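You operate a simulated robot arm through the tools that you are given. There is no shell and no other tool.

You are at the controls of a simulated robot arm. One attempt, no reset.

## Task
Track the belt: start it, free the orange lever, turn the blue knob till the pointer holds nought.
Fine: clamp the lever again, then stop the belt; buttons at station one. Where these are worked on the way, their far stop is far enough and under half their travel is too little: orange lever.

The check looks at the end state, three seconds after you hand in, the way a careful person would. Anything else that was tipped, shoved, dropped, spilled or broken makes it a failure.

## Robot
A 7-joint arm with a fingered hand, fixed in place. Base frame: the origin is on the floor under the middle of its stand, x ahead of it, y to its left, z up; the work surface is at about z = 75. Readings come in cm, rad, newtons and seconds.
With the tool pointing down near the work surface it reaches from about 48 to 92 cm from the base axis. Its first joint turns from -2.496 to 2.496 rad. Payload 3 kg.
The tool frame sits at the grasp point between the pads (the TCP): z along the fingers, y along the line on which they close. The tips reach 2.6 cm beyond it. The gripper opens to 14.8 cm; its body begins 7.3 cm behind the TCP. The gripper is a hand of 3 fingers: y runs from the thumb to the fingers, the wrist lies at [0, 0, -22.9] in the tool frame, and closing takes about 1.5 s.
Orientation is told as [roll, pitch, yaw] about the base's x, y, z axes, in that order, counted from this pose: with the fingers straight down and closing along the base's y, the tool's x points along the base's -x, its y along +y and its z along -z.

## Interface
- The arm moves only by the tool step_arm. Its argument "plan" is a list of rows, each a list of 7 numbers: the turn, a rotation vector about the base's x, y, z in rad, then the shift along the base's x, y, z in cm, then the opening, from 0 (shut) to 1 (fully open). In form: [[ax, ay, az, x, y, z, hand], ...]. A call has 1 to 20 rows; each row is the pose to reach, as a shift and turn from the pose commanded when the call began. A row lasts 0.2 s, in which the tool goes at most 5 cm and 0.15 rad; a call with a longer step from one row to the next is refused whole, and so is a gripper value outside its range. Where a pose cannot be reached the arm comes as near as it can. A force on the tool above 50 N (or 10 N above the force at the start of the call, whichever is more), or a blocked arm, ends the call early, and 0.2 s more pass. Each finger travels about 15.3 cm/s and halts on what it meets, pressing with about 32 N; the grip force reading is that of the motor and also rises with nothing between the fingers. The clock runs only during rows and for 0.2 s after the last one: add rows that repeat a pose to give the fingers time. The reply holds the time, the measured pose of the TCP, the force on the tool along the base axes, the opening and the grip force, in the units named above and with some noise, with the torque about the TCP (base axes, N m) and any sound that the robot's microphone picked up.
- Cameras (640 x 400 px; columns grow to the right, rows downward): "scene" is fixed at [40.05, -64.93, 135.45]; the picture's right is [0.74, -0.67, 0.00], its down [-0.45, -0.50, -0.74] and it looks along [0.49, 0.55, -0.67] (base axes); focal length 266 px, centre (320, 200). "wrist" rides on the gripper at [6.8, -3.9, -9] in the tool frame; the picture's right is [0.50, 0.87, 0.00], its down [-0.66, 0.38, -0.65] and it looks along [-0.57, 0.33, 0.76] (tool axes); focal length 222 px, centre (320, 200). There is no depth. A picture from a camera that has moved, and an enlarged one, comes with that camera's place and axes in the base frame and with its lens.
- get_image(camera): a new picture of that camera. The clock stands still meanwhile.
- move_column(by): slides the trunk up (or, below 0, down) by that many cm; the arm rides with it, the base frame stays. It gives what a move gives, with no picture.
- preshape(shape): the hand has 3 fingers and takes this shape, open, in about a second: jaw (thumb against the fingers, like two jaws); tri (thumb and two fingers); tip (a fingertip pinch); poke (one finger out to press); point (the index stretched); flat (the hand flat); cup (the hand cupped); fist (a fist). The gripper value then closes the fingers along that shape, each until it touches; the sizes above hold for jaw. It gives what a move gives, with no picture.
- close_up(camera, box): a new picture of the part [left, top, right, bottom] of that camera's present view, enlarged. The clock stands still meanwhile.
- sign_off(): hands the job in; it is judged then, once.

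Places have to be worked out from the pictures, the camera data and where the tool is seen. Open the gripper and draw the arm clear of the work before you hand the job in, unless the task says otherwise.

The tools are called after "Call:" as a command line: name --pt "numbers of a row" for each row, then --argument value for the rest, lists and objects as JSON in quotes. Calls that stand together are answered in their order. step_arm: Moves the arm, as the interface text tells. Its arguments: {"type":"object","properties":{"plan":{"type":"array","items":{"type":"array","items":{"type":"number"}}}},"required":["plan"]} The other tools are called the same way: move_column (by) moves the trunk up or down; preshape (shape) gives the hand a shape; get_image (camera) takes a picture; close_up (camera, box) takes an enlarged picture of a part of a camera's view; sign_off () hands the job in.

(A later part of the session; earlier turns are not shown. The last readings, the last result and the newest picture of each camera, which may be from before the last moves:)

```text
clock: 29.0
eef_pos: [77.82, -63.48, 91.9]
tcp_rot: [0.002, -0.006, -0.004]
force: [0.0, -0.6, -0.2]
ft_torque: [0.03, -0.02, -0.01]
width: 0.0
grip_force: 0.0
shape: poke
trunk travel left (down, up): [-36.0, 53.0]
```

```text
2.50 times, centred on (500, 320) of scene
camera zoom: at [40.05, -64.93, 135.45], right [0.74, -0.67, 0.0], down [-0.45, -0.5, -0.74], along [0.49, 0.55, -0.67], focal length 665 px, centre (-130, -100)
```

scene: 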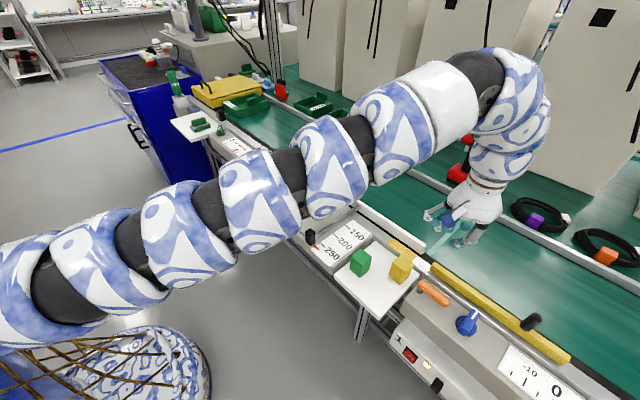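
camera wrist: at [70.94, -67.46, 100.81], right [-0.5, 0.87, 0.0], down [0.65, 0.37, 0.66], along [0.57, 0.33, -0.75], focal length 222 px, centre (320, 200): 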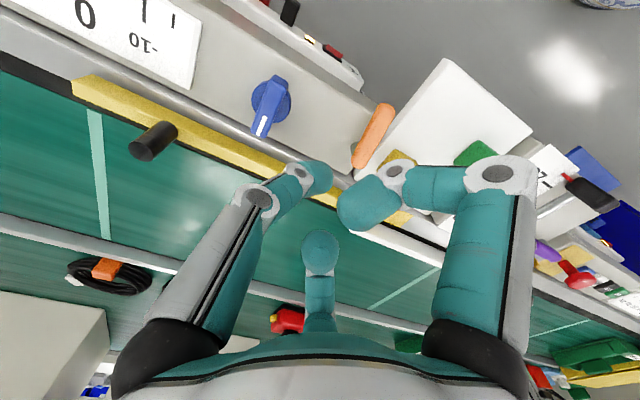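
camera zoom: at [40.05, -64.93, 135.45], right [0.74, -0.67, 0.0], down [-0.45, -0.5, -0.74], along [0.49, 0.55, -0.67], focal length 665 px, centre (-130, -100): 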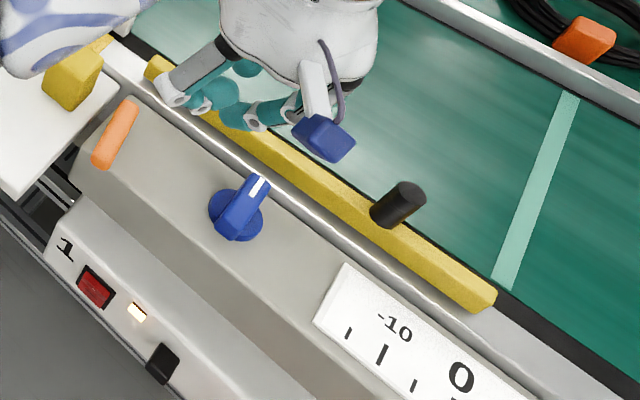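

The lever is freed and stands at its far stop. Now for the knob, with its axis near (80.0, -67.7) and its wing along x: I switch the hand to jaw and position it above the knob, partly closed.

Call:
preshape --shape "jaw"

Call:
step_arm --pt "0 0 0 1 -2 0 0.8" --pt "0 0 0 2.1 -4.25 0 0.6" --pt "0 0 0 2.1 -4.25 0 0.6" --pt "0 0 0 2.1 -4.25 0 0.6"

Call:
get_image --camera "wrist"

Call:
close_up --camera "scene" --box '[400, 200, 592, 320]'

```text
clock: 29.9
eef_pos: [77.94, -63.16, 91.67]
tcp_rot: [0.001, -0.006, -0.002]
force: [0.7, 1.3, 0.4]
ft_torque: [-0.02, 0.03, -0.01]
width: 14.77
grip_force: 0.0
shape: jaw
trunk travel left (down, up): [-36.0, 53.0]
```

```text
clock: 30.9
eef_pos: [80.03, -67.42, 91.81]
tcp_rot: [0.002, -0.002, -0.002]
force: [0.1, -0.5, -0.5]
ft_torque: [0.01, 0.01, 0.0]
width: 8.92
grip_force: 0.0
shape: jaw
trunk travel left (down, up): [-36.0, 53.0]
```

```text
taken
camera wrist: at [73.21, -71.44, 100.78], right [-0.5, 0.87, 0.0], down [0.65, 0.38, 0.66], along [0.57, 0.33, -0.75], focal length 222 px, centre (320, 200)
```

wrist: 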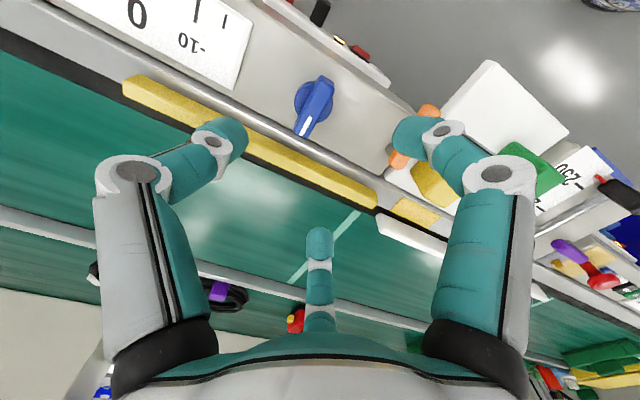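

```text
3.33 times, centred on (496, 260) of scene
camera zoom: at [40.05, -64.93, 135.45], right [0.74, -0.67, 0.0], down [-0.45, -0.5, -0.74], along [0.49, 0.55, -0.67], focal length 887 px, centre (-267, 0)
```

zoom: 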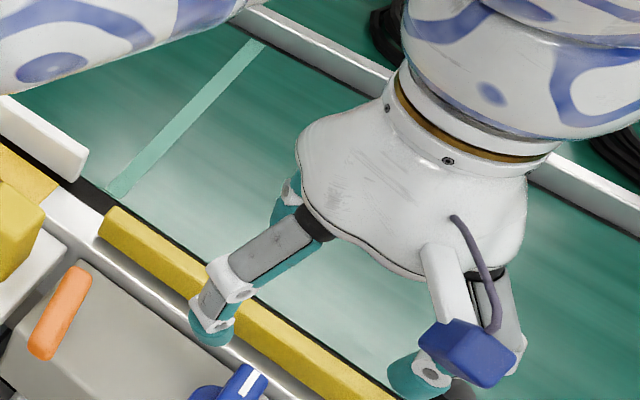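

The knob is visible between thumb and finger; I zoom in to refine its position.

Call:
close_up --camera "wrist" --box '[260, 60, 388, 140]'

Call:
close_up --camera "scene" --box '[430, 290, 526, 350]'

```text
5.00 times, centred on (324, 100) of wrist
camera zoom: at [73.21, -71.44, 100.78], right [-0.5, 0.87, 0.0], down [0.65, 0.38, 0.66], along [0.57, 0.33, -0.75], focal length 1111 px, centre (300, 700)
```

zoom: 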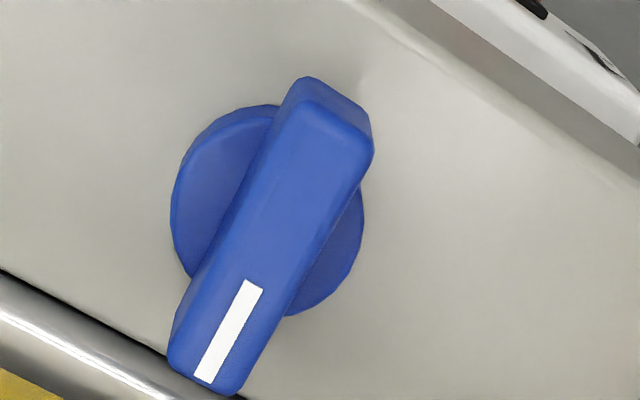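

```text
6.67 times, centred on (478, 320) of scene
camera zoom: at [40.05, -64.93, 135.45], right [0.74, -0.67, 0.0], down [-0.45, -0.5, -0.74], along [0.49, 0.55, -0.67], focal length 1774 px, centre (-733, -600)
```

zoom: 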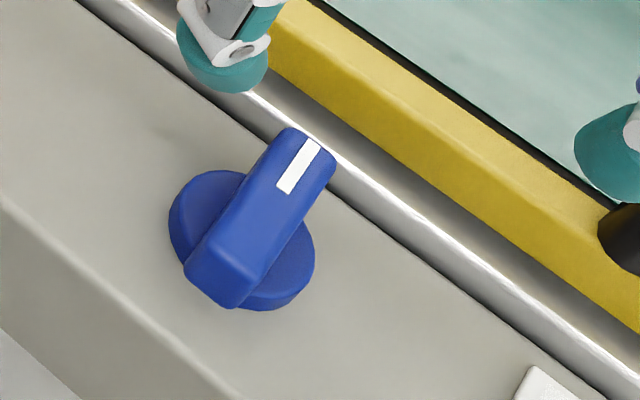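

Knob axis refined to (80.05, -68.1), wing top near z = 78.7, wing along x. I align over it, set the opening to half and descend part-way to check clearances.

Call:
step_arm --pt "0 0 0 0 -0.4 -1 0.5" --pt "0 0 0 0 -0.7 -3.5 0.5" --pt "0 0 0 0 -0.7 -6 0.5" --pt "0 0 0 0 -0.7 -8 0.5" --pt "0 0 0 0 -0.7 -8 0.5"

Call:
get_image --camera "wrist"

Call:
close_up --camera "scene" --box '[410, 260, 538, 340]'

```text
clock: 32.1
eef_pos: [80.06, -68.13, 83.8]
tcp_rot: [0.003, -0.004, -0.003]
force: [-0.3, -0.3, -0.3]
ft_torque: [0.01, 0.01, 0.04]
width: 7.45
grip_force: 0.1
shape: jaw
trunk travel left (down, up): [-36.0, 53.0]
```

```text
taken
camera wrist: at [73.13, -72.15, 92.8], right [-0.5, 0.87, 0.0], down [0.65, 0.38, 0.66], along [0.57, 0.33, -0.75], focal length 222 px, centre (320, 200)
```

wrist: 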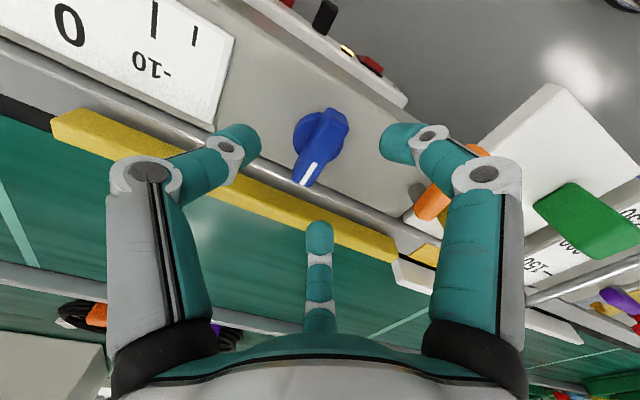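

```text
5.00 times, centred on (474, 300) of scene
camera zoom: at [40.05, -64.93, 135.45], right [0.74, -0.67, 0.0], down [-0.45, -0.5, -0.74], along [0.49, 0.55, -0.67], focal length 1330 px, centre (-450, -300)
```

zoom: 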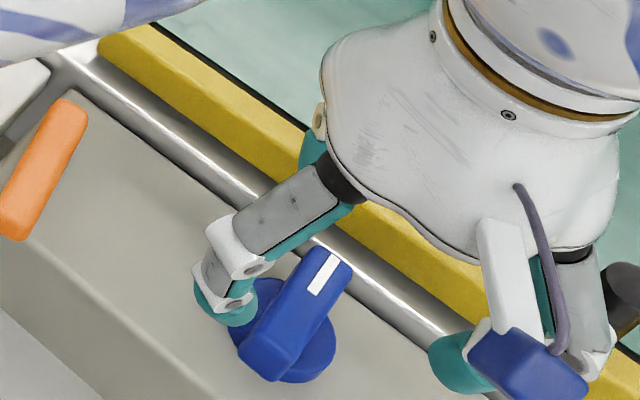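

The knob sits between the thumb and the fingers. I descend to put the fingertips beside the wing, then check.

Call:
step_arm --pt "0 0 0 0 0 -1.5 0.5" --pt "0 0 0 0 0 -3 0.5" --pt "0 0 0 0 0 -4.2 0.5" --pt "0 0 0 0 0 -4.2 0.5"

Call:
get_image --camera "wrist"

Call:
close_up --camera "scene" --box '[410, 270, 538, 350]'

```text
clock: 33.1
eef_pos: [79.9, -68.09, 79.66]
tcp_rot: [0.0, -0.003, -0.003]
force: [-0.4, -0.4, 0.6]
ft_torque: [0.0, 0.0, 0.01]
width: 7.46
grip_force: 0.1
shape: jaw
trunk travel left (down, up): [-36.0, 53.0]
```

```text
taken
camera wrist: at [73.14, -72.17, 88.65], right [-0.5, 0.87, 0.0], down [0.65, 0.38, 0.66], along [0.57, 0.33, -0.75], focal length 222 px, centre (320, 200)
```

wrist: 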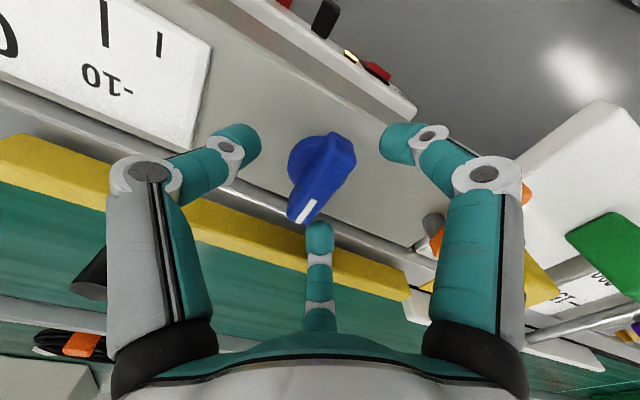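

```text
5.00 times, centred on (474, 310) of scene
camera zoom: at [40.05, -64.93, 135.45], right [0.74, -0.67, 0.0], down [-0.45, -0.5, -0.74], along [0.49, 0.55, -0.67], focal length 1330 px, centre (-450, -350)
```

zoom: 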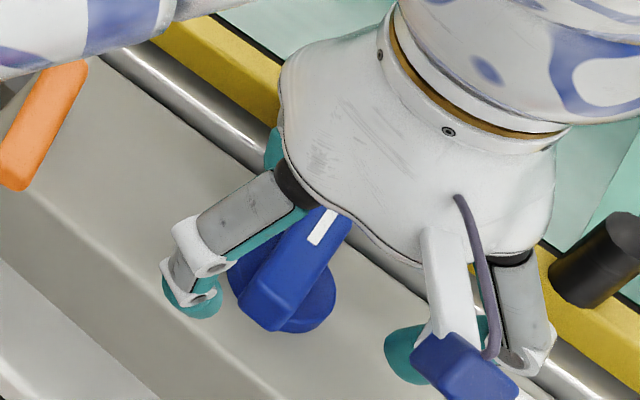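

Alignment looks good, with the wing centred between the three fingers. I close the hand gently on it.

Call:
step_arm --pt "0 0 0 0 0 0 0.4" --pt "0 0 0 0 0 0 0.3" --pt "0 0 0 0 0 0 0.2" --pt "0 0 0 0 0 0 0.1" --pt "0 0 0 0 0 0 0.1"

Call:
get_image --camera "wrist"

Call:
close_up --camera "scene" --box '[410, 270, 538, 350]'

```text
clock: 34.3
eef_pos: [79.96, -68.09, 79.59]
tcp_rot: [0.003, -0.002, 0.0]
force: [0.7, 9.4, -7.5]
ft_torque: [0.0, -0.05, 0.02]
width: 1.41
grip_force: 31.4
shape: jaw
trunk travel left (down, up): [-36.0, 53.0]
```

```text
taken
camera wrist: at [73.22, -72.06, 88.55], right [-0.5, 0.87, 0.0], down [0.65, 0.38, 0.66], along [0.57, 0.33, -0.75], focal length 222 px, centre (320, 200)
```

wrist: 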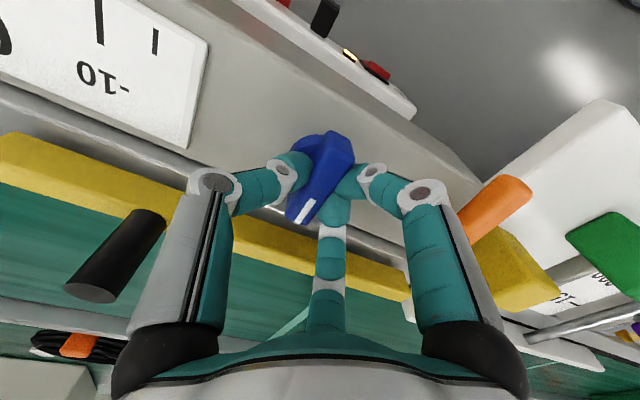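

```text
5.00 times, centred on (474, 310) of scene
camera zoom: at [40.05, -64.93, 135.45], right [0.74, -0.67, 0.0], down [-0.45, -0.5, -0.74], along [0.49, 0.55, -0.67], focal length 1330 px, centre (-450, -350)
```

zoom: 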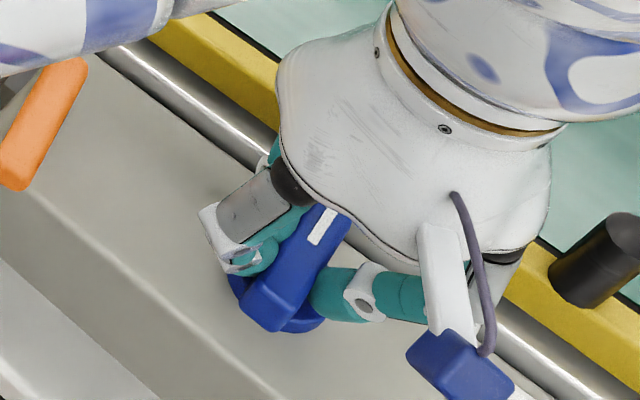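

The wing is gripped (1.4 cm wide) with modest forces. I turn it clockwise by about 0.35 rad, which also swings the camera toward the scale, and watch the effect.

Call:
step_arm --pt "0 0 -0.07 0 0.1 0 0.1" --pt "0 0 -0.14 0 0.15 0 0.1" --pt "0 0 -0.21 0 0.15 0 0.1" --pt "0 0 -0.28 0 0.15 0 0.1" --pt "0 0 -0.35 0 0.15 0 0.1" --pt "0 0 -0.35 0 0.15 0 0.1"

Call:
get_image --camera "wrist"

Call:
close_up --camera "scene" --box '[410, 270, 640, 400]'

```text
clock: 35.7
eef_pos: [80.05, -67.88, 79.55]
tcp_rot: [0.002, -0.002, -0.351]
force: [4.0, 11.8, -9.4]
ft_torque: [0.08, -0.05, 0.11]
width: 1.39
grip_force: 32.3
shape: jaw
trunk travel left (down, up): [-36.0, 53.0]
```

```text
taken
camera wrist: at [72.31, -69.38, 88.56], right [-0.17, 0.99, 0.0], down [0.74, 0.13, 0.66], along [0.65, 0.11, -0.75], focal length 222 px, centre (320, 200)
```

wrist: 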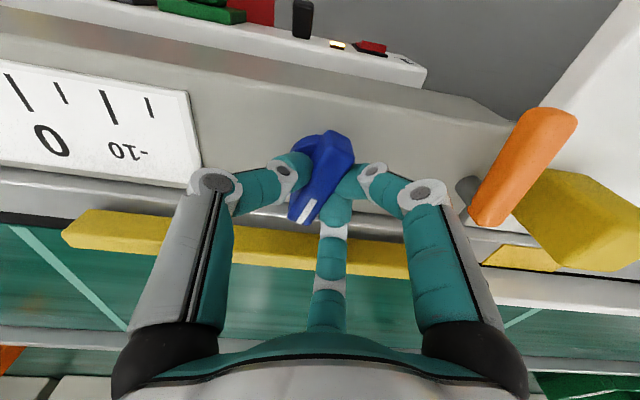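

```text
2.78 times, centred on (525, 335) of scene
camera zoom: at [40.05, -64.93, 135.45], right [0.74, -0.67, 0.0], down [-0.45, -0.5, -0.74], along [0.49, 0.55, -0.67], focal length 740 px, centre (-250, -176)
```

zoom: 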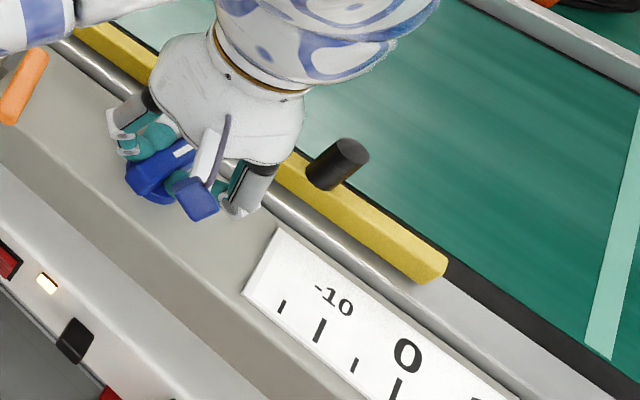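

The knob turned with the hand. I use an edge close-up of the scene camera to try to see the pointer end of the scale.

Call:
close_up --camera "scene" --box '[480, 385, 640, 400]'

Call:
close_up --camera "wrist" --box '[0, 50, 210, 180]'

```text
4.00 times, centred on (560, 392) of scene
camera zoom: at [40.05, -64.93, 135.45], right [0.74, -0.67, 0.0], down [-0.45, -0.5, -0.74], along [0.49, 0.55, -0.67], focal length 1064 px, centre (-640, -570)
```

zoom: 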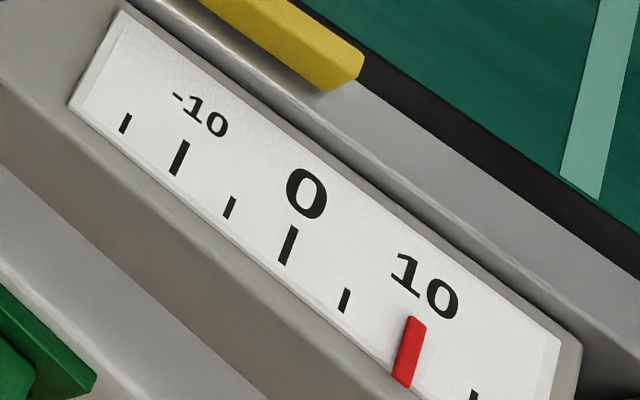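

```text
3.05 times, centred on (105, 115) of wrist
camera zoom: at [72.31, -69.38, 88.56], right [-0.17, 0.99, 0.0], down [0.74, 0.13, 0.66], along [0.65, 0.11, -0.75], focal length 677 px, centre (975, 459)
```

zoom: 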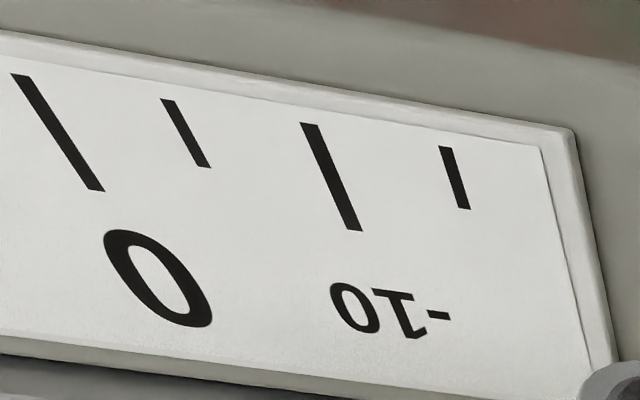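

That view shows the whole scale: the pointer still reads about +10. I hold for about two seconds and see whether it drifts after this turn.

Call:
step_arm --pt "0 0 0 0 0 0 0.1" --pt "0 0 0 0 0 0 0.1" --pt "0 0 0 0 0 0 0.1" --pt "0 0 0 0 0 0 0.1" --pt "0 0 0 0 0 0 0.1" --pt "0 0 0 0 0 0 0.1" --pt "0 0 0 0 0 0 0.1" --pt "0 0 0 0 0 0 0.1" --pt "0 0 0 0 0 0 0.1" --pt "0 0 0 0 0 0 0.1"

Call:
close_up --camera "scene" --box '[480, 385, 640, 400]'

Call:
close_up --camera "scene" --box '[400, 260, 528, 340]'

```text
clock: 37.9
eef_pos: [80.05, -67.9, 79.55]
tcp_rot: [-0.001, -0.002, -0.349]
force: [3.6, 13.6, -10.9]
ft_torque: [0.12, -0.04, 0.03]
width: 1.37
grip_force: 32.4
shape: jaw
trunk travel left (down, up): [-36.0, 53.0]
```

```text
4.00 times, centred on (560, 392) of scene
camera zoom: at [40.05, -64.93, 135.45], right [0.74, -0.67, 0.0], down [-0.45, -0.5, -0.74], along [0.49, 0.55, -0.67], focal length 1064 px, centre (-640, -570)
```

zoom: 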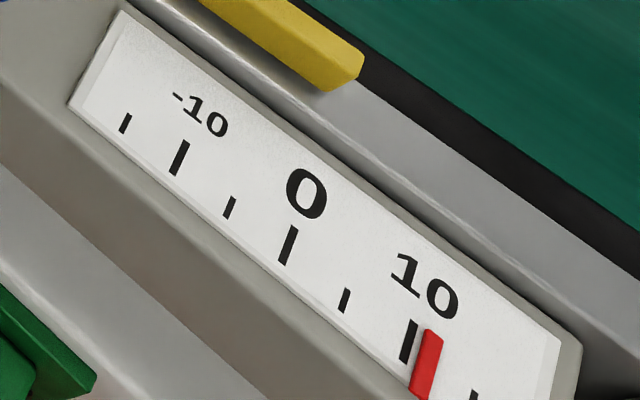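

```text
5.00 times, centred on (464, 300) of scene
camera zoom: at [40.05, -64.93, 135.45], right [0.74, -0.67, 0.0], down [-0.45, -0.5, -0.74], along [0.49, 0.55, -0.67], focal length 1330 px, centre (-400, -300)
```

zoom: 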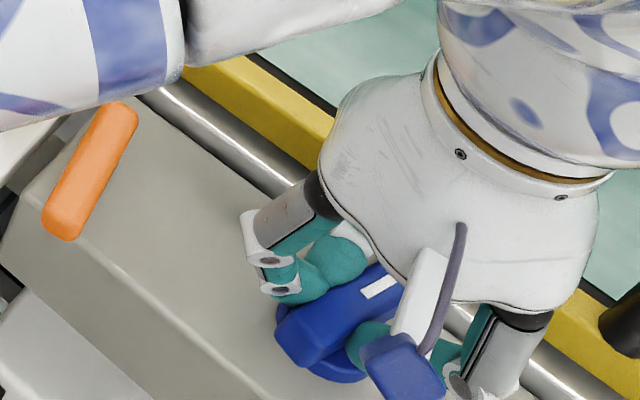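

Pointer rose to about +11.5, so clockwise raises it. I turn counter-clockwise to about +0.35 rad from the original and watch.

Call:
step_arm --pt "0 0 0.1 0 0 0 0.1" --pt "0 0 0.2 0 0 0 0.1" --pt "0 0 0.3 0 0 0 0.1" --pt "0 0 0.4 0 0 0 0.1" --pt "0 0 0.5 0 0 0 0.1" --pt "0 0 0.6 0 0 0 0.1" --pt "0 0 0.7 0 0 0 0.1"

Call:
close_up --camera "scene" --box '[480, 385, 640, 400]'

Call:
close_up --camera "scene" --box '[400, 260, 528, 340]'

```text
clock: 39.5
eef_pos: [79.98, -68.1, 79.6]
tcp_rot: [-0.001, -0.004, 0.349]
force: [3.9, 1.7, -6.3]
ft_torque: [-0.11, -0.13, 0.0]
width: 1.3
grip_force: 32.0
shape: jaw
trunk travel left (down, up): [-36.0, 53.0]
```

```text
4.00 times, centred on (560, 392) of scene
camera zoom: at [40.05, -64.93, 135.45], right [0.74, -0.67, 0.0], down [-0.45, -0.5, -0.74], along [0.49, 0.55, -0.67], focal length 1064 px, centre (-640, -570)
```

zoom: 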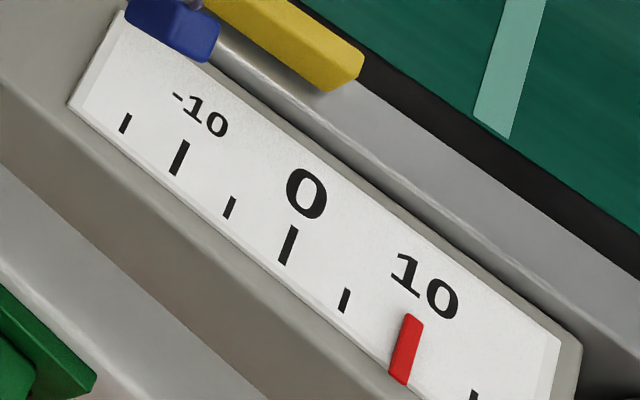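

```text
5.00 times, centred on (464, 300) of scene
camera zoom: at [40.05, -64.93, 135.45], right [0.74, -0.67, 0.0], down [-0.45, -0.5, -0.74], along [0.49, 0.55, -0.67], focal length 1330 px, centre (-400, -300)
```

zoom: 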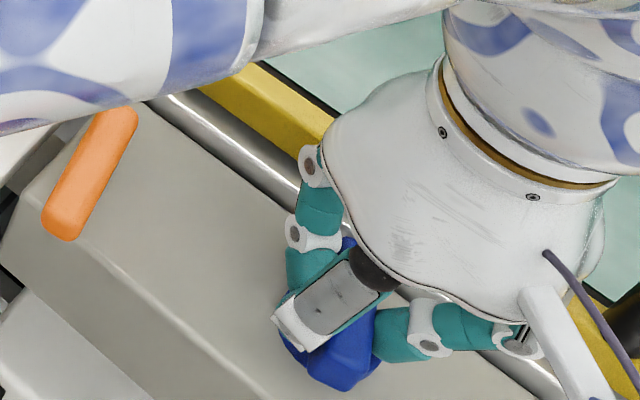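

Pointer is back at about +9.9. I hold for two seconds to gauge how it responds at this angle.

Call:
step_arm --pt "0 0 0 0 0 0 0.1" --pt "0 0 0 0 0 0 0.1" --pt "0 0 0 0 0 0 0.1" --pt "0 0 0 0 0 0 0.1" --pt "0 0 0 0 0 0 0.1" --pt "0 0 0 0 0 0 0.1" --pt "0 0 0 0 0 0 0.1" --pt "0 0 0 0 0 0 0.1" --pt "0 0 0 0 0 0 0.1"

Call:
close_up --camera "scene" --box '[480, 385, 640, 400]'

```text
clock: 41.5
eef_pos: [79.97, -68.09, 79.63]
tcp_rot: [0.001, -0.002, 0.35]
force: [3.2, -1.7, -4.2]
ft_torque: [-0.25, -0.1, 0.02]
width: 1.34
grip_force: 32.1
shape: jaw
trunk travel left (down, up): [-36.0, 53.0]
```

```text
4.00 times, centred on (560, 392) of scene
camera zoom: at [40.05, -64.93, 135.45], right [0.74, -0.67, 0.0], down [-0.45, -0.5, -0.74], along [0.49, 0.55, -0.67], focal length 1064 px, centre (-640, -570)
```

zoom: 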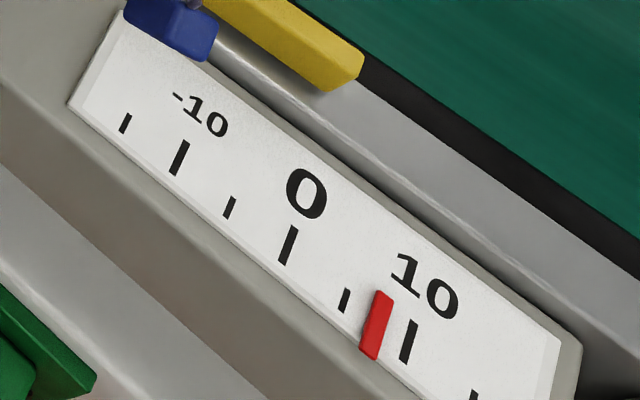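

The pointer is falling, now about +7.4. I hold another two seconds to tell a steady drift from a settling response.

Call:
step_arm --pt "0 0 0 0 0 0 0.1" --pt "0 0 0 0 0 0 0.1" --pt "0 0 0 0 0 0 0.1" --pt "0 0 0 0 0 0 0.1" --pt "0 0 0 0 0 0 0.1" --pt "0 0 0 0 0 0 0.1" --pt "0 0 0 0 0 0 0.1" --pt "0 0 0 0 0 0 0.1" --pt "0 0 0 0 0 0 0.1"

Call:
close_up --camera "scene" --box '[480, 385, 640, 400]'

```text
clock: 43.5
eef_pos: [79.88, -68.04, 79.59]
tcp_rot: [0.001, -0.003, 0.348]
force: [1.5, -1.8, -4.8]
ft_torque: [-0.19, -0.1, -0.03]
width: 1.33
grip_force: 31.9
shape: jaw
trunk travel left (down, up): [-36.0, 53.0]
```

```text
4.00 times, centred on (560, 392) of scene
camera zoom: at [40.05, -64.93, 135.45], right [0.74, -0.67, 0.0], down [-0.45, -0.5, -0.74], along [0.49, 0.55, -0.67], focal length 1064 px, centre (-640, -570)
```

zoom: 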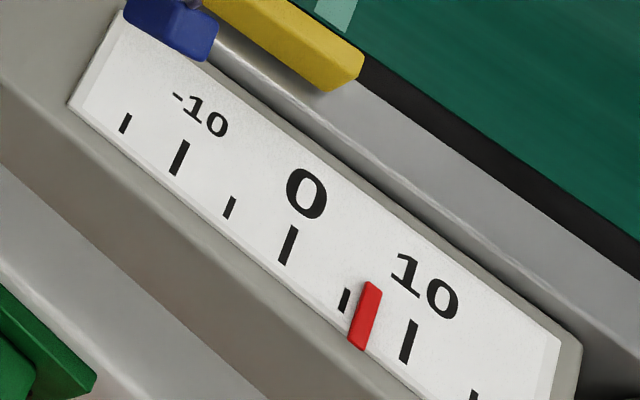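

The motion is slowing (7.5 to 6.6), so this is a lagged response settling near +6, roughly −11 mm per rad. Zero should lie near +0.87 rad from the original, so I turn on to about +0.85 and wait.

Call:
step_arm --pt "0 0 0.1 0 0 0 0.1" --pt "0 0 0.2 0 0 0 0.1" --pt "0 0 0.3 0 0 0 0.1" --pt "0 0 0.4 0 0 0 0.1" --pt "0 0 0.5 0 0 0 0.1" --pt "0 0 0.5 0 0 0 0.1" --pt "0 0 0.5 0 0 0 0.1" --pt "0 0 0.5 0 0 0 0.1" --pt "0 0 0.5 0 0 0 0.1" --pt "0 0 0.5 0 0 0 0.1" --pt "0 0 0.5 0 0 0 0.1" --pt "0 0 0.5 0 0 0 0.1" --pt "0 0 0.5 0 0 0 0.1"

Call:
close_up --camera "scene" --box '[480, 385, 640, 400]'

Call:
close_up --camera "scene" --box '[400, 260, 528, 340]'

```text
clock: 46.3
eef_pos: [79.97, -68.19, 79.66]
tcp_rot: [0.001, -0.003, 0.848]
force: [2.9, -11.5, -1.2]
ft_torque: [-0.42, -0.22, -0.12]
width: 1.34
grip_force: 31.9
shape: jaw
trunk travel left (down, up): [-36.0, 53.0]
```

```text
4.00 times, centred on (560, 392) of scene
camera zoom: at [40.05, -64.93, 135.45], right [0.74, -0.67, 0.0], down [-0.45, -0.5, -0.74], along [0.49, 0.55, -0.67], focal length 1064 px, centre (-640, -570)
```

zoom: 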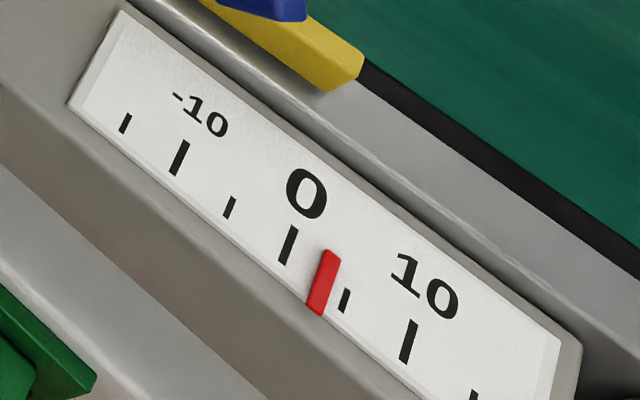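

```text
5.00 times, centred on (464, 300) of scene
camera zoom: at [40.05, -64.93, 135.45], right [0.74, -0.67, 0.0], down [-0.45, -0.5, -0.74], along [0.49, 0.55, -0.67], focal length 1330 px, centre (-400, -300)
```

zoom: 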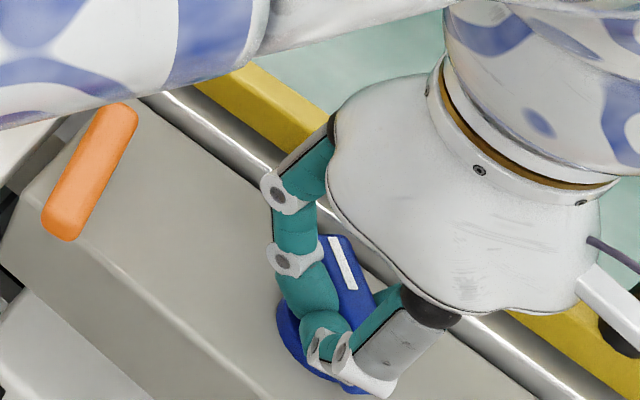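

Pointer is at about +3 and falling. I hold for about four seconds to let it settle.

Call:
step_arm --pt "0 0 0 0 0 0 0.1" --pt "0 0 0 0 0 0 0.1" --pt "0 0 0 0 0 0 0.1" --pt "0 0 0 0 0 0 0.1" --pt "0 0 0 0 0 0 0.1" --pt "0 0 0 0 0 0 0.1" --pt "0 0 0 0 0 0 0.1" --pt "0 0 0 0 0 0 0.1" --pt "0 0 0 0 0 0 0.1" --pt "0 0 0 0 0 0 0.1" --pt "0 0 0 0 0 0 0.1" --pt "0 0 0 0 0 0 0.1" --pt "0 0 0 0 0 0 0.1" --pt "0 0 0 0 0 0 0.1" --pt "0 0 0 0 0 0 0.1" --pt "0 0 0 0 0 0 0.1" --pt "0 0 0 0 0 0 0.1" --pt "0 0 0 0 0 0 0.1" --pt "0 0 0 0 0 0 0.1" --pt "0 0 0 0 0 0 0.1"

Call:
close_up --camera "scene" --box '[480, 385, 640, 400]'

```text
clock: 50.5
eef_pos: [79.96, -68.15, 79.5]
tcp_rot: [0.002, -0.003, 0.848]
force: [2.4, -11.6, -1.7]
ft_torque: [-0.42, -0.26, -0.11]
width: 1.37
grip_force: 32.0
shape: jaw
trunk travel left (down, up): [-36.0, 53.0]
```

```text
4.00 times, centred on (560, 392) of scene
camera zoom: at [40.05, -64.93, 135.45], right [0.74, -0.67, 0.0], down [-0.45, -0.5, -0.74], along [0.49, 0.55, -0.67], focal length 1064 px, centre (-640, -570)
```

zoom: 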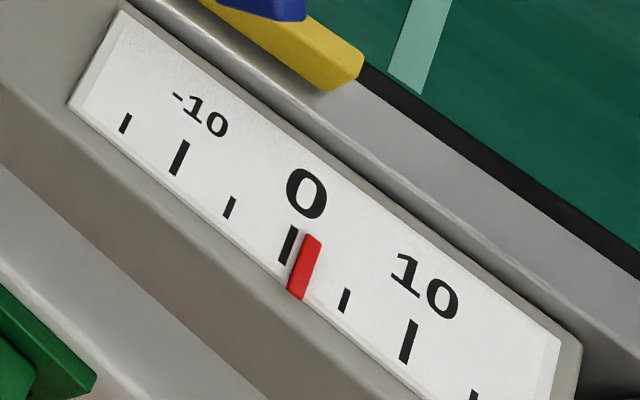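

Pointer is around +1.2 and nearly settled. I add about 0.085 rad more and wait again.

Call:
step_arm --pt "0 0 0.045 0 0 0 0.1" --pt "0 0 0.085 0 0 0 0.1" --pt "0 0 0.085 0 0 0 0.1" --pt "0 0 0.085 0 0 0 0.1" --pt "0 0 0.085 0 0 0 0.1" --pt "0 0 0.085 0 0 0 0.1" --pt "0 0 0.085 0 0 0 0.1" --pt "0 0 0.085 0 0 0 0.1" --pt "0 0 0.085 0 0 0 0.1" --pt "0 0 0.085 0 0 0 0.1" --pt "0 0 0.085 0 0 0 0.1" --pt "0 0 0.085 0 0 0 0.1" --pt "0 0 0.085 0 0 0 0.1" --pt "0 0 0.085 0 0 0 0.1" --pt "0 0 0.085 0 0 0 0.1" --pt "0 0 0.085 0 0 0 0.1" --pt "0 0 0.085 0 0 0 0.1" --pt "0 0 0.085 0 0 0 0.1" --pt "0 0 0.085 0 0 0 0.1" --pt "0 0 0.085 0 0 0 0.1"

Call:
close_up --camera "scene" --box '[510, 385, 600, 400]'

```text
clock: 54.7
eef_pos: [79.78, -68.04, 79.5]
tcp_rot: [0.002, -0.004, 0.891]
force: [7.2, -12.9, 1.3]
ft_torque: [-0.38, -0.35, -0.09]
width: 1.39
grip_force: 31.9
shape: jaw
trunk travel left (down, up): [-36.0, 53.0]
```

```text
7.11 times, centred on (555, 392) of scene
camera zoom: at [40.05, -64.93, 135.45], right [0.74, -0.67, 0.0], down [-0.45, -0.5, -0.74], along [0.49, 0.55, -0.67], focal length 1892 px, centre (-1351, -1169)
```

zoom: 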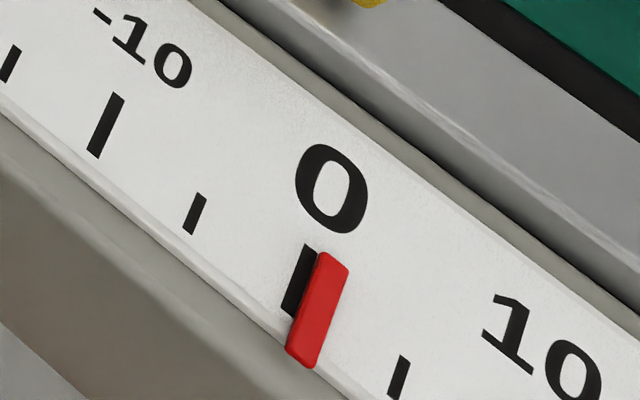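

Pointer is about +0.75, while the yaw reached only 0.891 of the commanded 0.933, which may be a wrist limit. I try a little further turn and see whether the hand still follows.

Call:
step_arm --pt "0 0 0.03 0 0 0 0.1" --pt "0 0 0.06 0 0 0 0.1" --pt "0 0 0.06 0 0 0 0.1" --pt "0 0 0.06 0 0 0 0.1" --pt "0 0 0.06 0 0 0 0.1" --pt "0 0 0.06 0 0 0 0.1"

Call:
close_up --camera "scene" --box '[510, 385, 600, 400]'

Call:
close_up --camera "scene" --box '[400, 260, 528, 340]'

```text
clock: 56.1
eef_pos: [78.44, -67.82, 79.78]
tcp_rot: [-0.001, -0.005, 0.94]
force: [27.0, 3.2, 20.1]
ft_torque: [-0.27, -0.97, 0.19]
width: 1.56
grip_force: 31.8
shape: jaw
out of reach, approached as far as the arm can: row 1, 2, 3, 4, 5, 6
trunk travel left (down, up): [-36.0, 53.0]
```

```text
7.11 times, centred on (555, 392) of scene
camera zoom: at [40.05, -64.93, 135.45], right [0.74, -0.67, 0.0], down [-0.45, -0.5, -0.74], along [0.49, 0.55, -0.67], focal length 1892 px, centre (-1351, -1169)
```

zoom: 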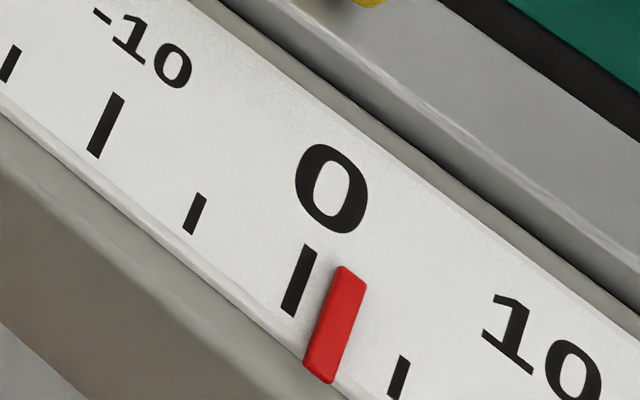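

```text
5.00 times, centred on (464, 300) of scene
camera zoom: at [40.05, -64.93, 135.45], right [0.74, -0.67, 0.0], down [-0.45, -0.5, -0.74], along [0.49, 0.55, -0.67], focal length 1330 px, centre (-400, -300)
```

zoom: 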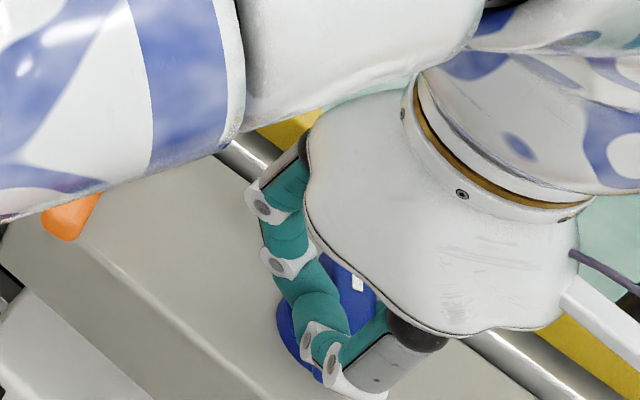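

The arm has hit a joint limit and is pulling the hand sideways (27 N). I go straight back to the earlier unloaded pose at yaw 0.85, and will then regrip the wing by its two ends from a yaw in mid-range.

Call:
step_arm --pt "0 0 -0.05 0.7 -0.15 -0.1 0.1" --pt "0 0 -0.09 1.5 -0.3 -0.2 0.1" --pt "0 0 -0.09 1.5 -0.3 -0.2 0.1"

Call:
get_image --camera "wrist"

```text
clock: 56.9
eef_pos: [79.53, -68.32, 79.62]
tcp_rot: [0.002, -0.001, 0.849]
force: [-14.7, 6.7, 25.2]
ft_torque: [0.34, 0.15, 0.07]
width: 1.38
grip_force: 31.3
shape: jaw
trunk travel left (down, up): [-36.0, 53.0]
```

```text
taken
camera wrist: at [77.94, -76.1, 88.74], right [-0.98, 0.2, 0.0], down [0.15, 0.74, 0.66], along [0.13, 0.64, -0.76], focal length 222 px, centre (320, 200)
```

wrist: 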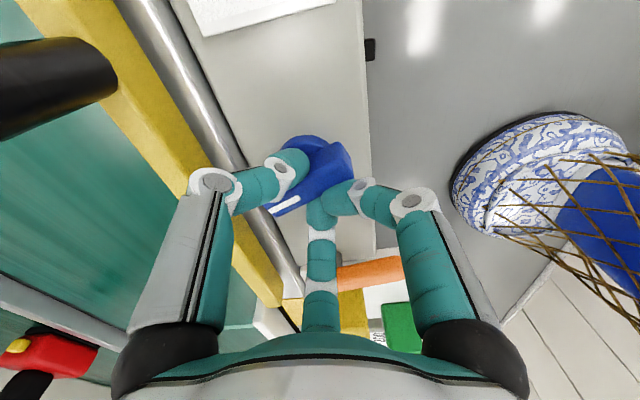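

Residual loads remain from the slip, so I open the hand in place and lift straight up.

Call:
step_arm --pt "0 0 0 0 0 0 0.3" --pt "0 0 0 0 0 0 0.5" --pt "0 0 0 0 0 0 0.5" --pt "0 0 0 0 0 2 0.5" --pt "0 0 0 0 0 5 0.5" --pt "0 0 0 0 0 8 0.5" --pt "0 0 0 0 0 8 0.5"

Call:
close_up --camera "scene" --box '[480, 385, 640, 400]'

Call:
close_up --camera "scene" --box '[400, 260, 528, 340]'

Call:
get_image --camera "wrist"

```text
clock: 58.5
eef_pos: [79.86, -68.39, 87.42]
tcp_rot: [0.0, -0.003, 0.85]
force: [-0.1, -0.2, 0.8]
ft_torque: [-0.05, 0.01, 0.01]
width: 7.36
grip_force: 0.0
shape: jaw
trunk travel left (down, up): [-36.0, 53.0]
```

```text
4.00 times, centred on (560, 392) of scene
camera zoom: at [40.05, -64.93, 135.45], right [0.74, -0.67, 0.0], down [-0.45, -0.5, -0.74], along [0.49, 0.55, -0.67], focal length 1064 px, centre (-640, -570)
```

zoom: 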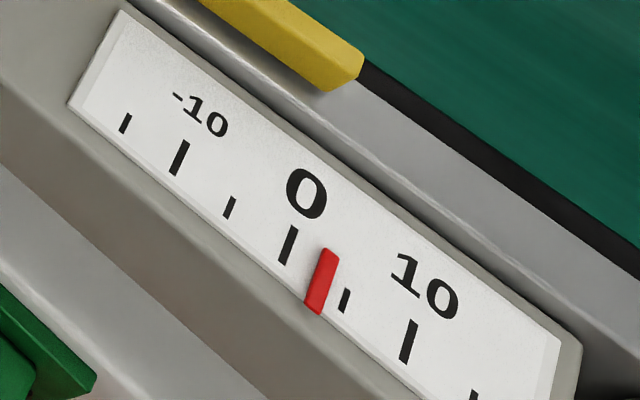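

```text
5.00 times, centred on (464, 300) of scene
camera zoom: at [40.05, -64.93, 135.45], right [0.74, -0.67, 0.0], down [-0.45, -0.5, -0.74], along [0.49, 0.55, -0.67], focal length 1330 px, centre (-400, -300)
```

zoom: 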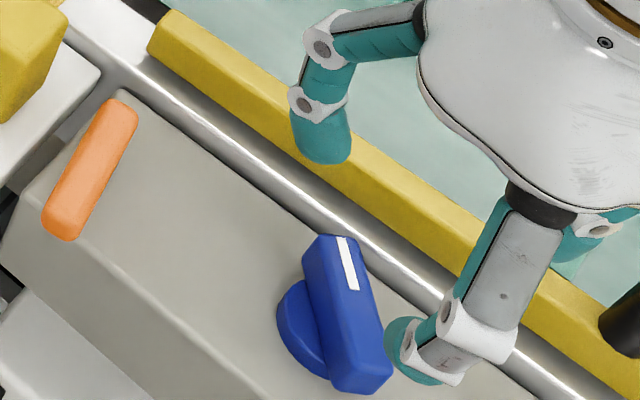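

```text
taken
camera wrist: at [78.3, -76.14, 96.46], right [-0.98, 0.2, 0.0], down [0.15, 0.74, 0.66], along [0.13, 0.64, -0.75], focal length 222 px, centre (320, 200)
```

wrist: 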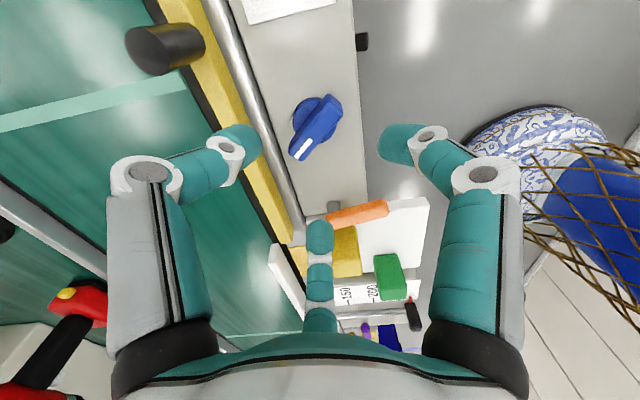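

The pointer is now near +2.9 because the knob slipped back a little. I measure the knob's angle closely.

Call:
close_up --camera "wrist" --box '[260, 80, 388, 160]'

Call:
close_up --camera "scene" --box '[430, 290, 526, 350]'

```text
5.00 times, centred on (324, 120) of wrist
camera zoom: at [78.3, -76.14, 96.46], right [-0.98, 0.2, 0.0], down [0.15, 0.74, 0.66], along [0.13, 0.64, -0.75], focal length 1111 px, centre (300, 600)
```

zoom: 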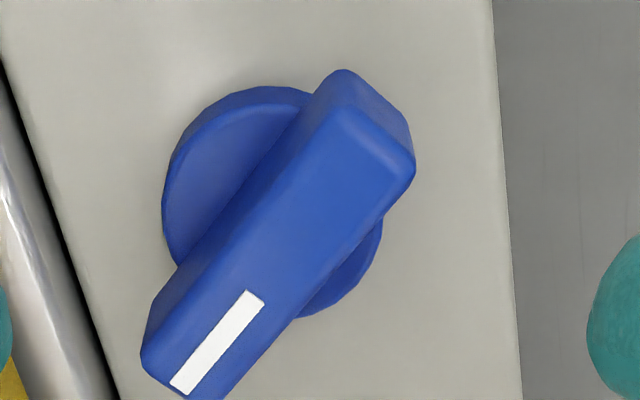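

```text
6.67 times, centred on (478, 320) of scene
camera zoom: at [40.05, -64.93, 135.45], right [0.74, -0.67, 0.0], down [-0.45, -0.5, -0.74], along [0.49, 0.55, -0.67], focal length 1774 px, centre (-733, -600)
```

zoom: 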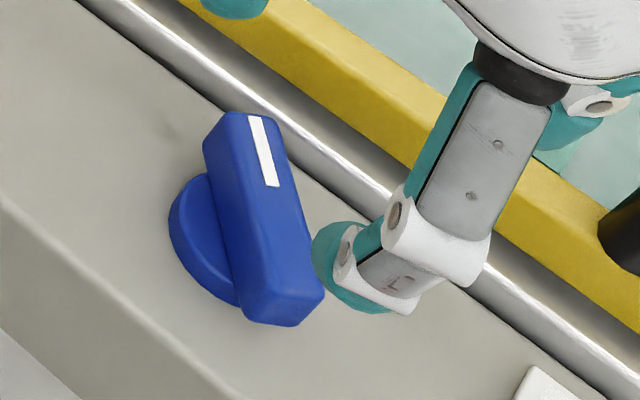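

The knob stands at about 0.69 rad, and zero should be near 0.92 rad. I rotate the hand by about −1.73 rad at height so the jaws line up with the wing's long axis, which leaves plenty of wrist range for the rest.

Call:
step_arm --pt "0 0 -0.14 0 0 1 0.5" --pt "0 0 -0.28 0 0 2 0.5" --pt "0 0 -0.42 0 0 2 0.5" --pt "0 0 -0.56 0 0 2 0.5" --pt "0 0 -0.7 0 0 2 0.5" --pt "0 0 -0.84 0 0 2 0.5" --pt "0 0 -0.98 0 0 2 0.55" --pt "0 0 -1.12 0 0 2 0.55" --pt "0 0 -1.26 0 0.1 2 0.55" --pt "0 0 -1.4 0 0.2 2 0.55" --pt "0 0 -1.54 0 0.2 2 0.55" --pt "0 0 -1.66 0.1 0.2 2 0.55" --pt "0 0 -1.73 0.1 0.2 2 0.55" --pt "0 0 -1.73 0.1 0.2 2 0.55"

Call:
get_image --camera "wrist"

Call:
close_up --camera "wrist" --box '[200, 60, 360, 160]'

Call:
close_up --camera "scene" --box '[510, 385, 600, 400]'

```text
clock: 61.5
eef_pos: [79.97, -68.23, 89.53]
tcp_rot: [-0.001, -0.003, -0.882]
force: [-0.2, -0.1, 0.2]
ft_torque: [-0.01, 0.01, 0.0]
width: 8.05
grip_force: 0.1
shape: jaw
trunk travel left (down, up): [-36.0, 53.0]
```

```text
taken
camera wrist: at [72.59, -65.55, 98.52], right [0.35, 0.94, 0.0], down [0.71, -0.26, 0.66], along [0.61, -0.23, -0.75], focal length 222 px, centre (320, 200)
```

wrist: 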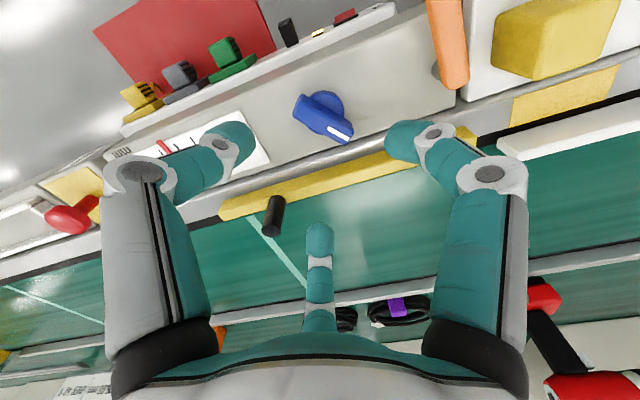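

```text
4.00 times, centred on (280, 110) of wrist
camera zoom: at [72.59, -65.55, 98.52], right [0.35, 0.94, 0.0], down [0.71, -0.26, 0.66], along [0.61, -0.23, -0.75], focal length 888 px, centre (480, 560)
```

zoom: 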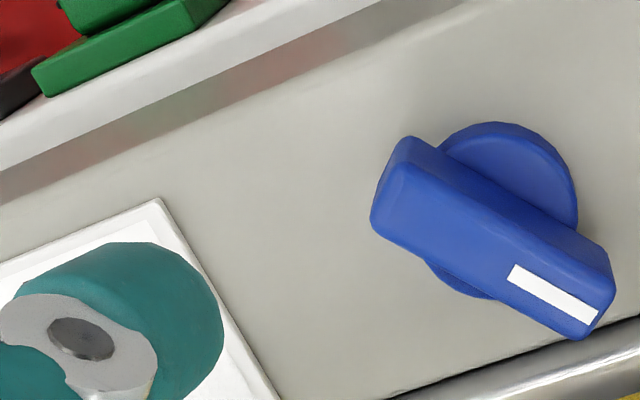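

```text
7.11 times, centred on (555, 392) of scene
camera zoom: at [40.05, -64.93, 135.45], right [0.74, -0.67, 0.0], down [-0.45, -0.5, -0.74], along [0.49, 0.55, -0.67], focal length 1892 px, centre (-1351, -1169)
```

zoom: 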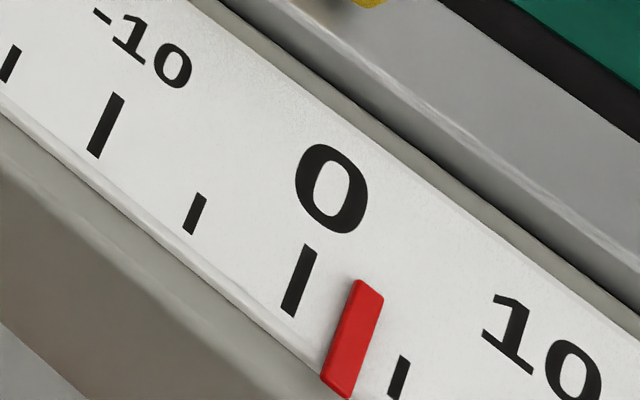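

Pointer rests at +2.4, knob at about 0.72 rad, axis (80.05, -68.1). I fine-align, then descend around the wing's ends.

Call:
step_arm --pt "0 0 0.03 0.08 0.12 -2 0.55" --pt "0 0 0.03 0.08 0.12 -5 0.55" --pt "0 0 0.03 0.08 0.12 -7 0.55" --pt "0 0 0.03 0.08 0.12 -7 0.55"

Call:
get_image --camera "wrist"

Call:
close_up --camera "scene" --box '[410, 270, 538, 350]'

```text
clock: 62.5
eef_pos: [79.96, -68.06, 82.54]
tcp_rot: [0.0, -0.003, -0.85]
force: [0.3, -0.3, -0.1]
ft_torque: [0.02, 0.0, 0.0]
width: 8.06
grip_force: 0.0
shape: jaw
trunk travel left (down, up): [-36.0, 53.0]
```

```text
taken
camera wrist: at [72.59, -65.63, 91.47], right [0.32, 0.95, 0.0], down [0.71, -0.24, 0.66], along [0.62, -0.21, -0.75], focal length 222 px, centre (320, 200)
```

wrist: 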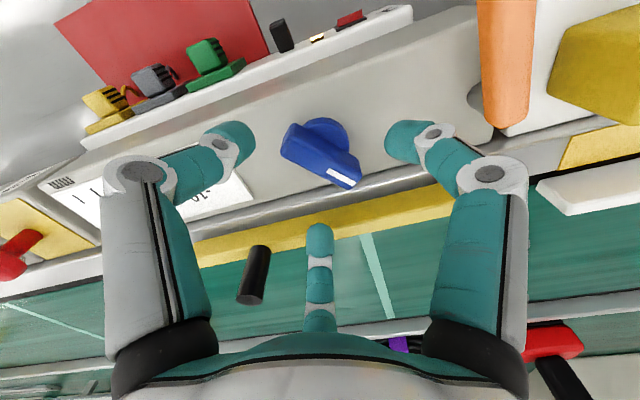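

```text
5.00 times, centred on (474, 310) of scene
camera zoom: at [40.05, -64.93, 135.45], right [0.74, -0.67, 0.0], down [-0.45, -0.5, -0.74], along [0.49, 0.55, -0.67], focal length 1330 px, centre (-450, -350)
```

zoom: 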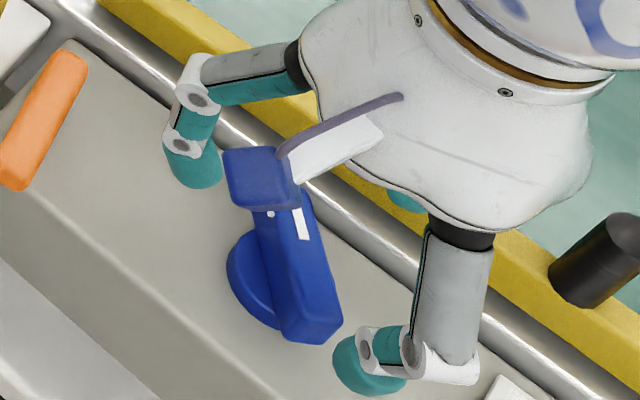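

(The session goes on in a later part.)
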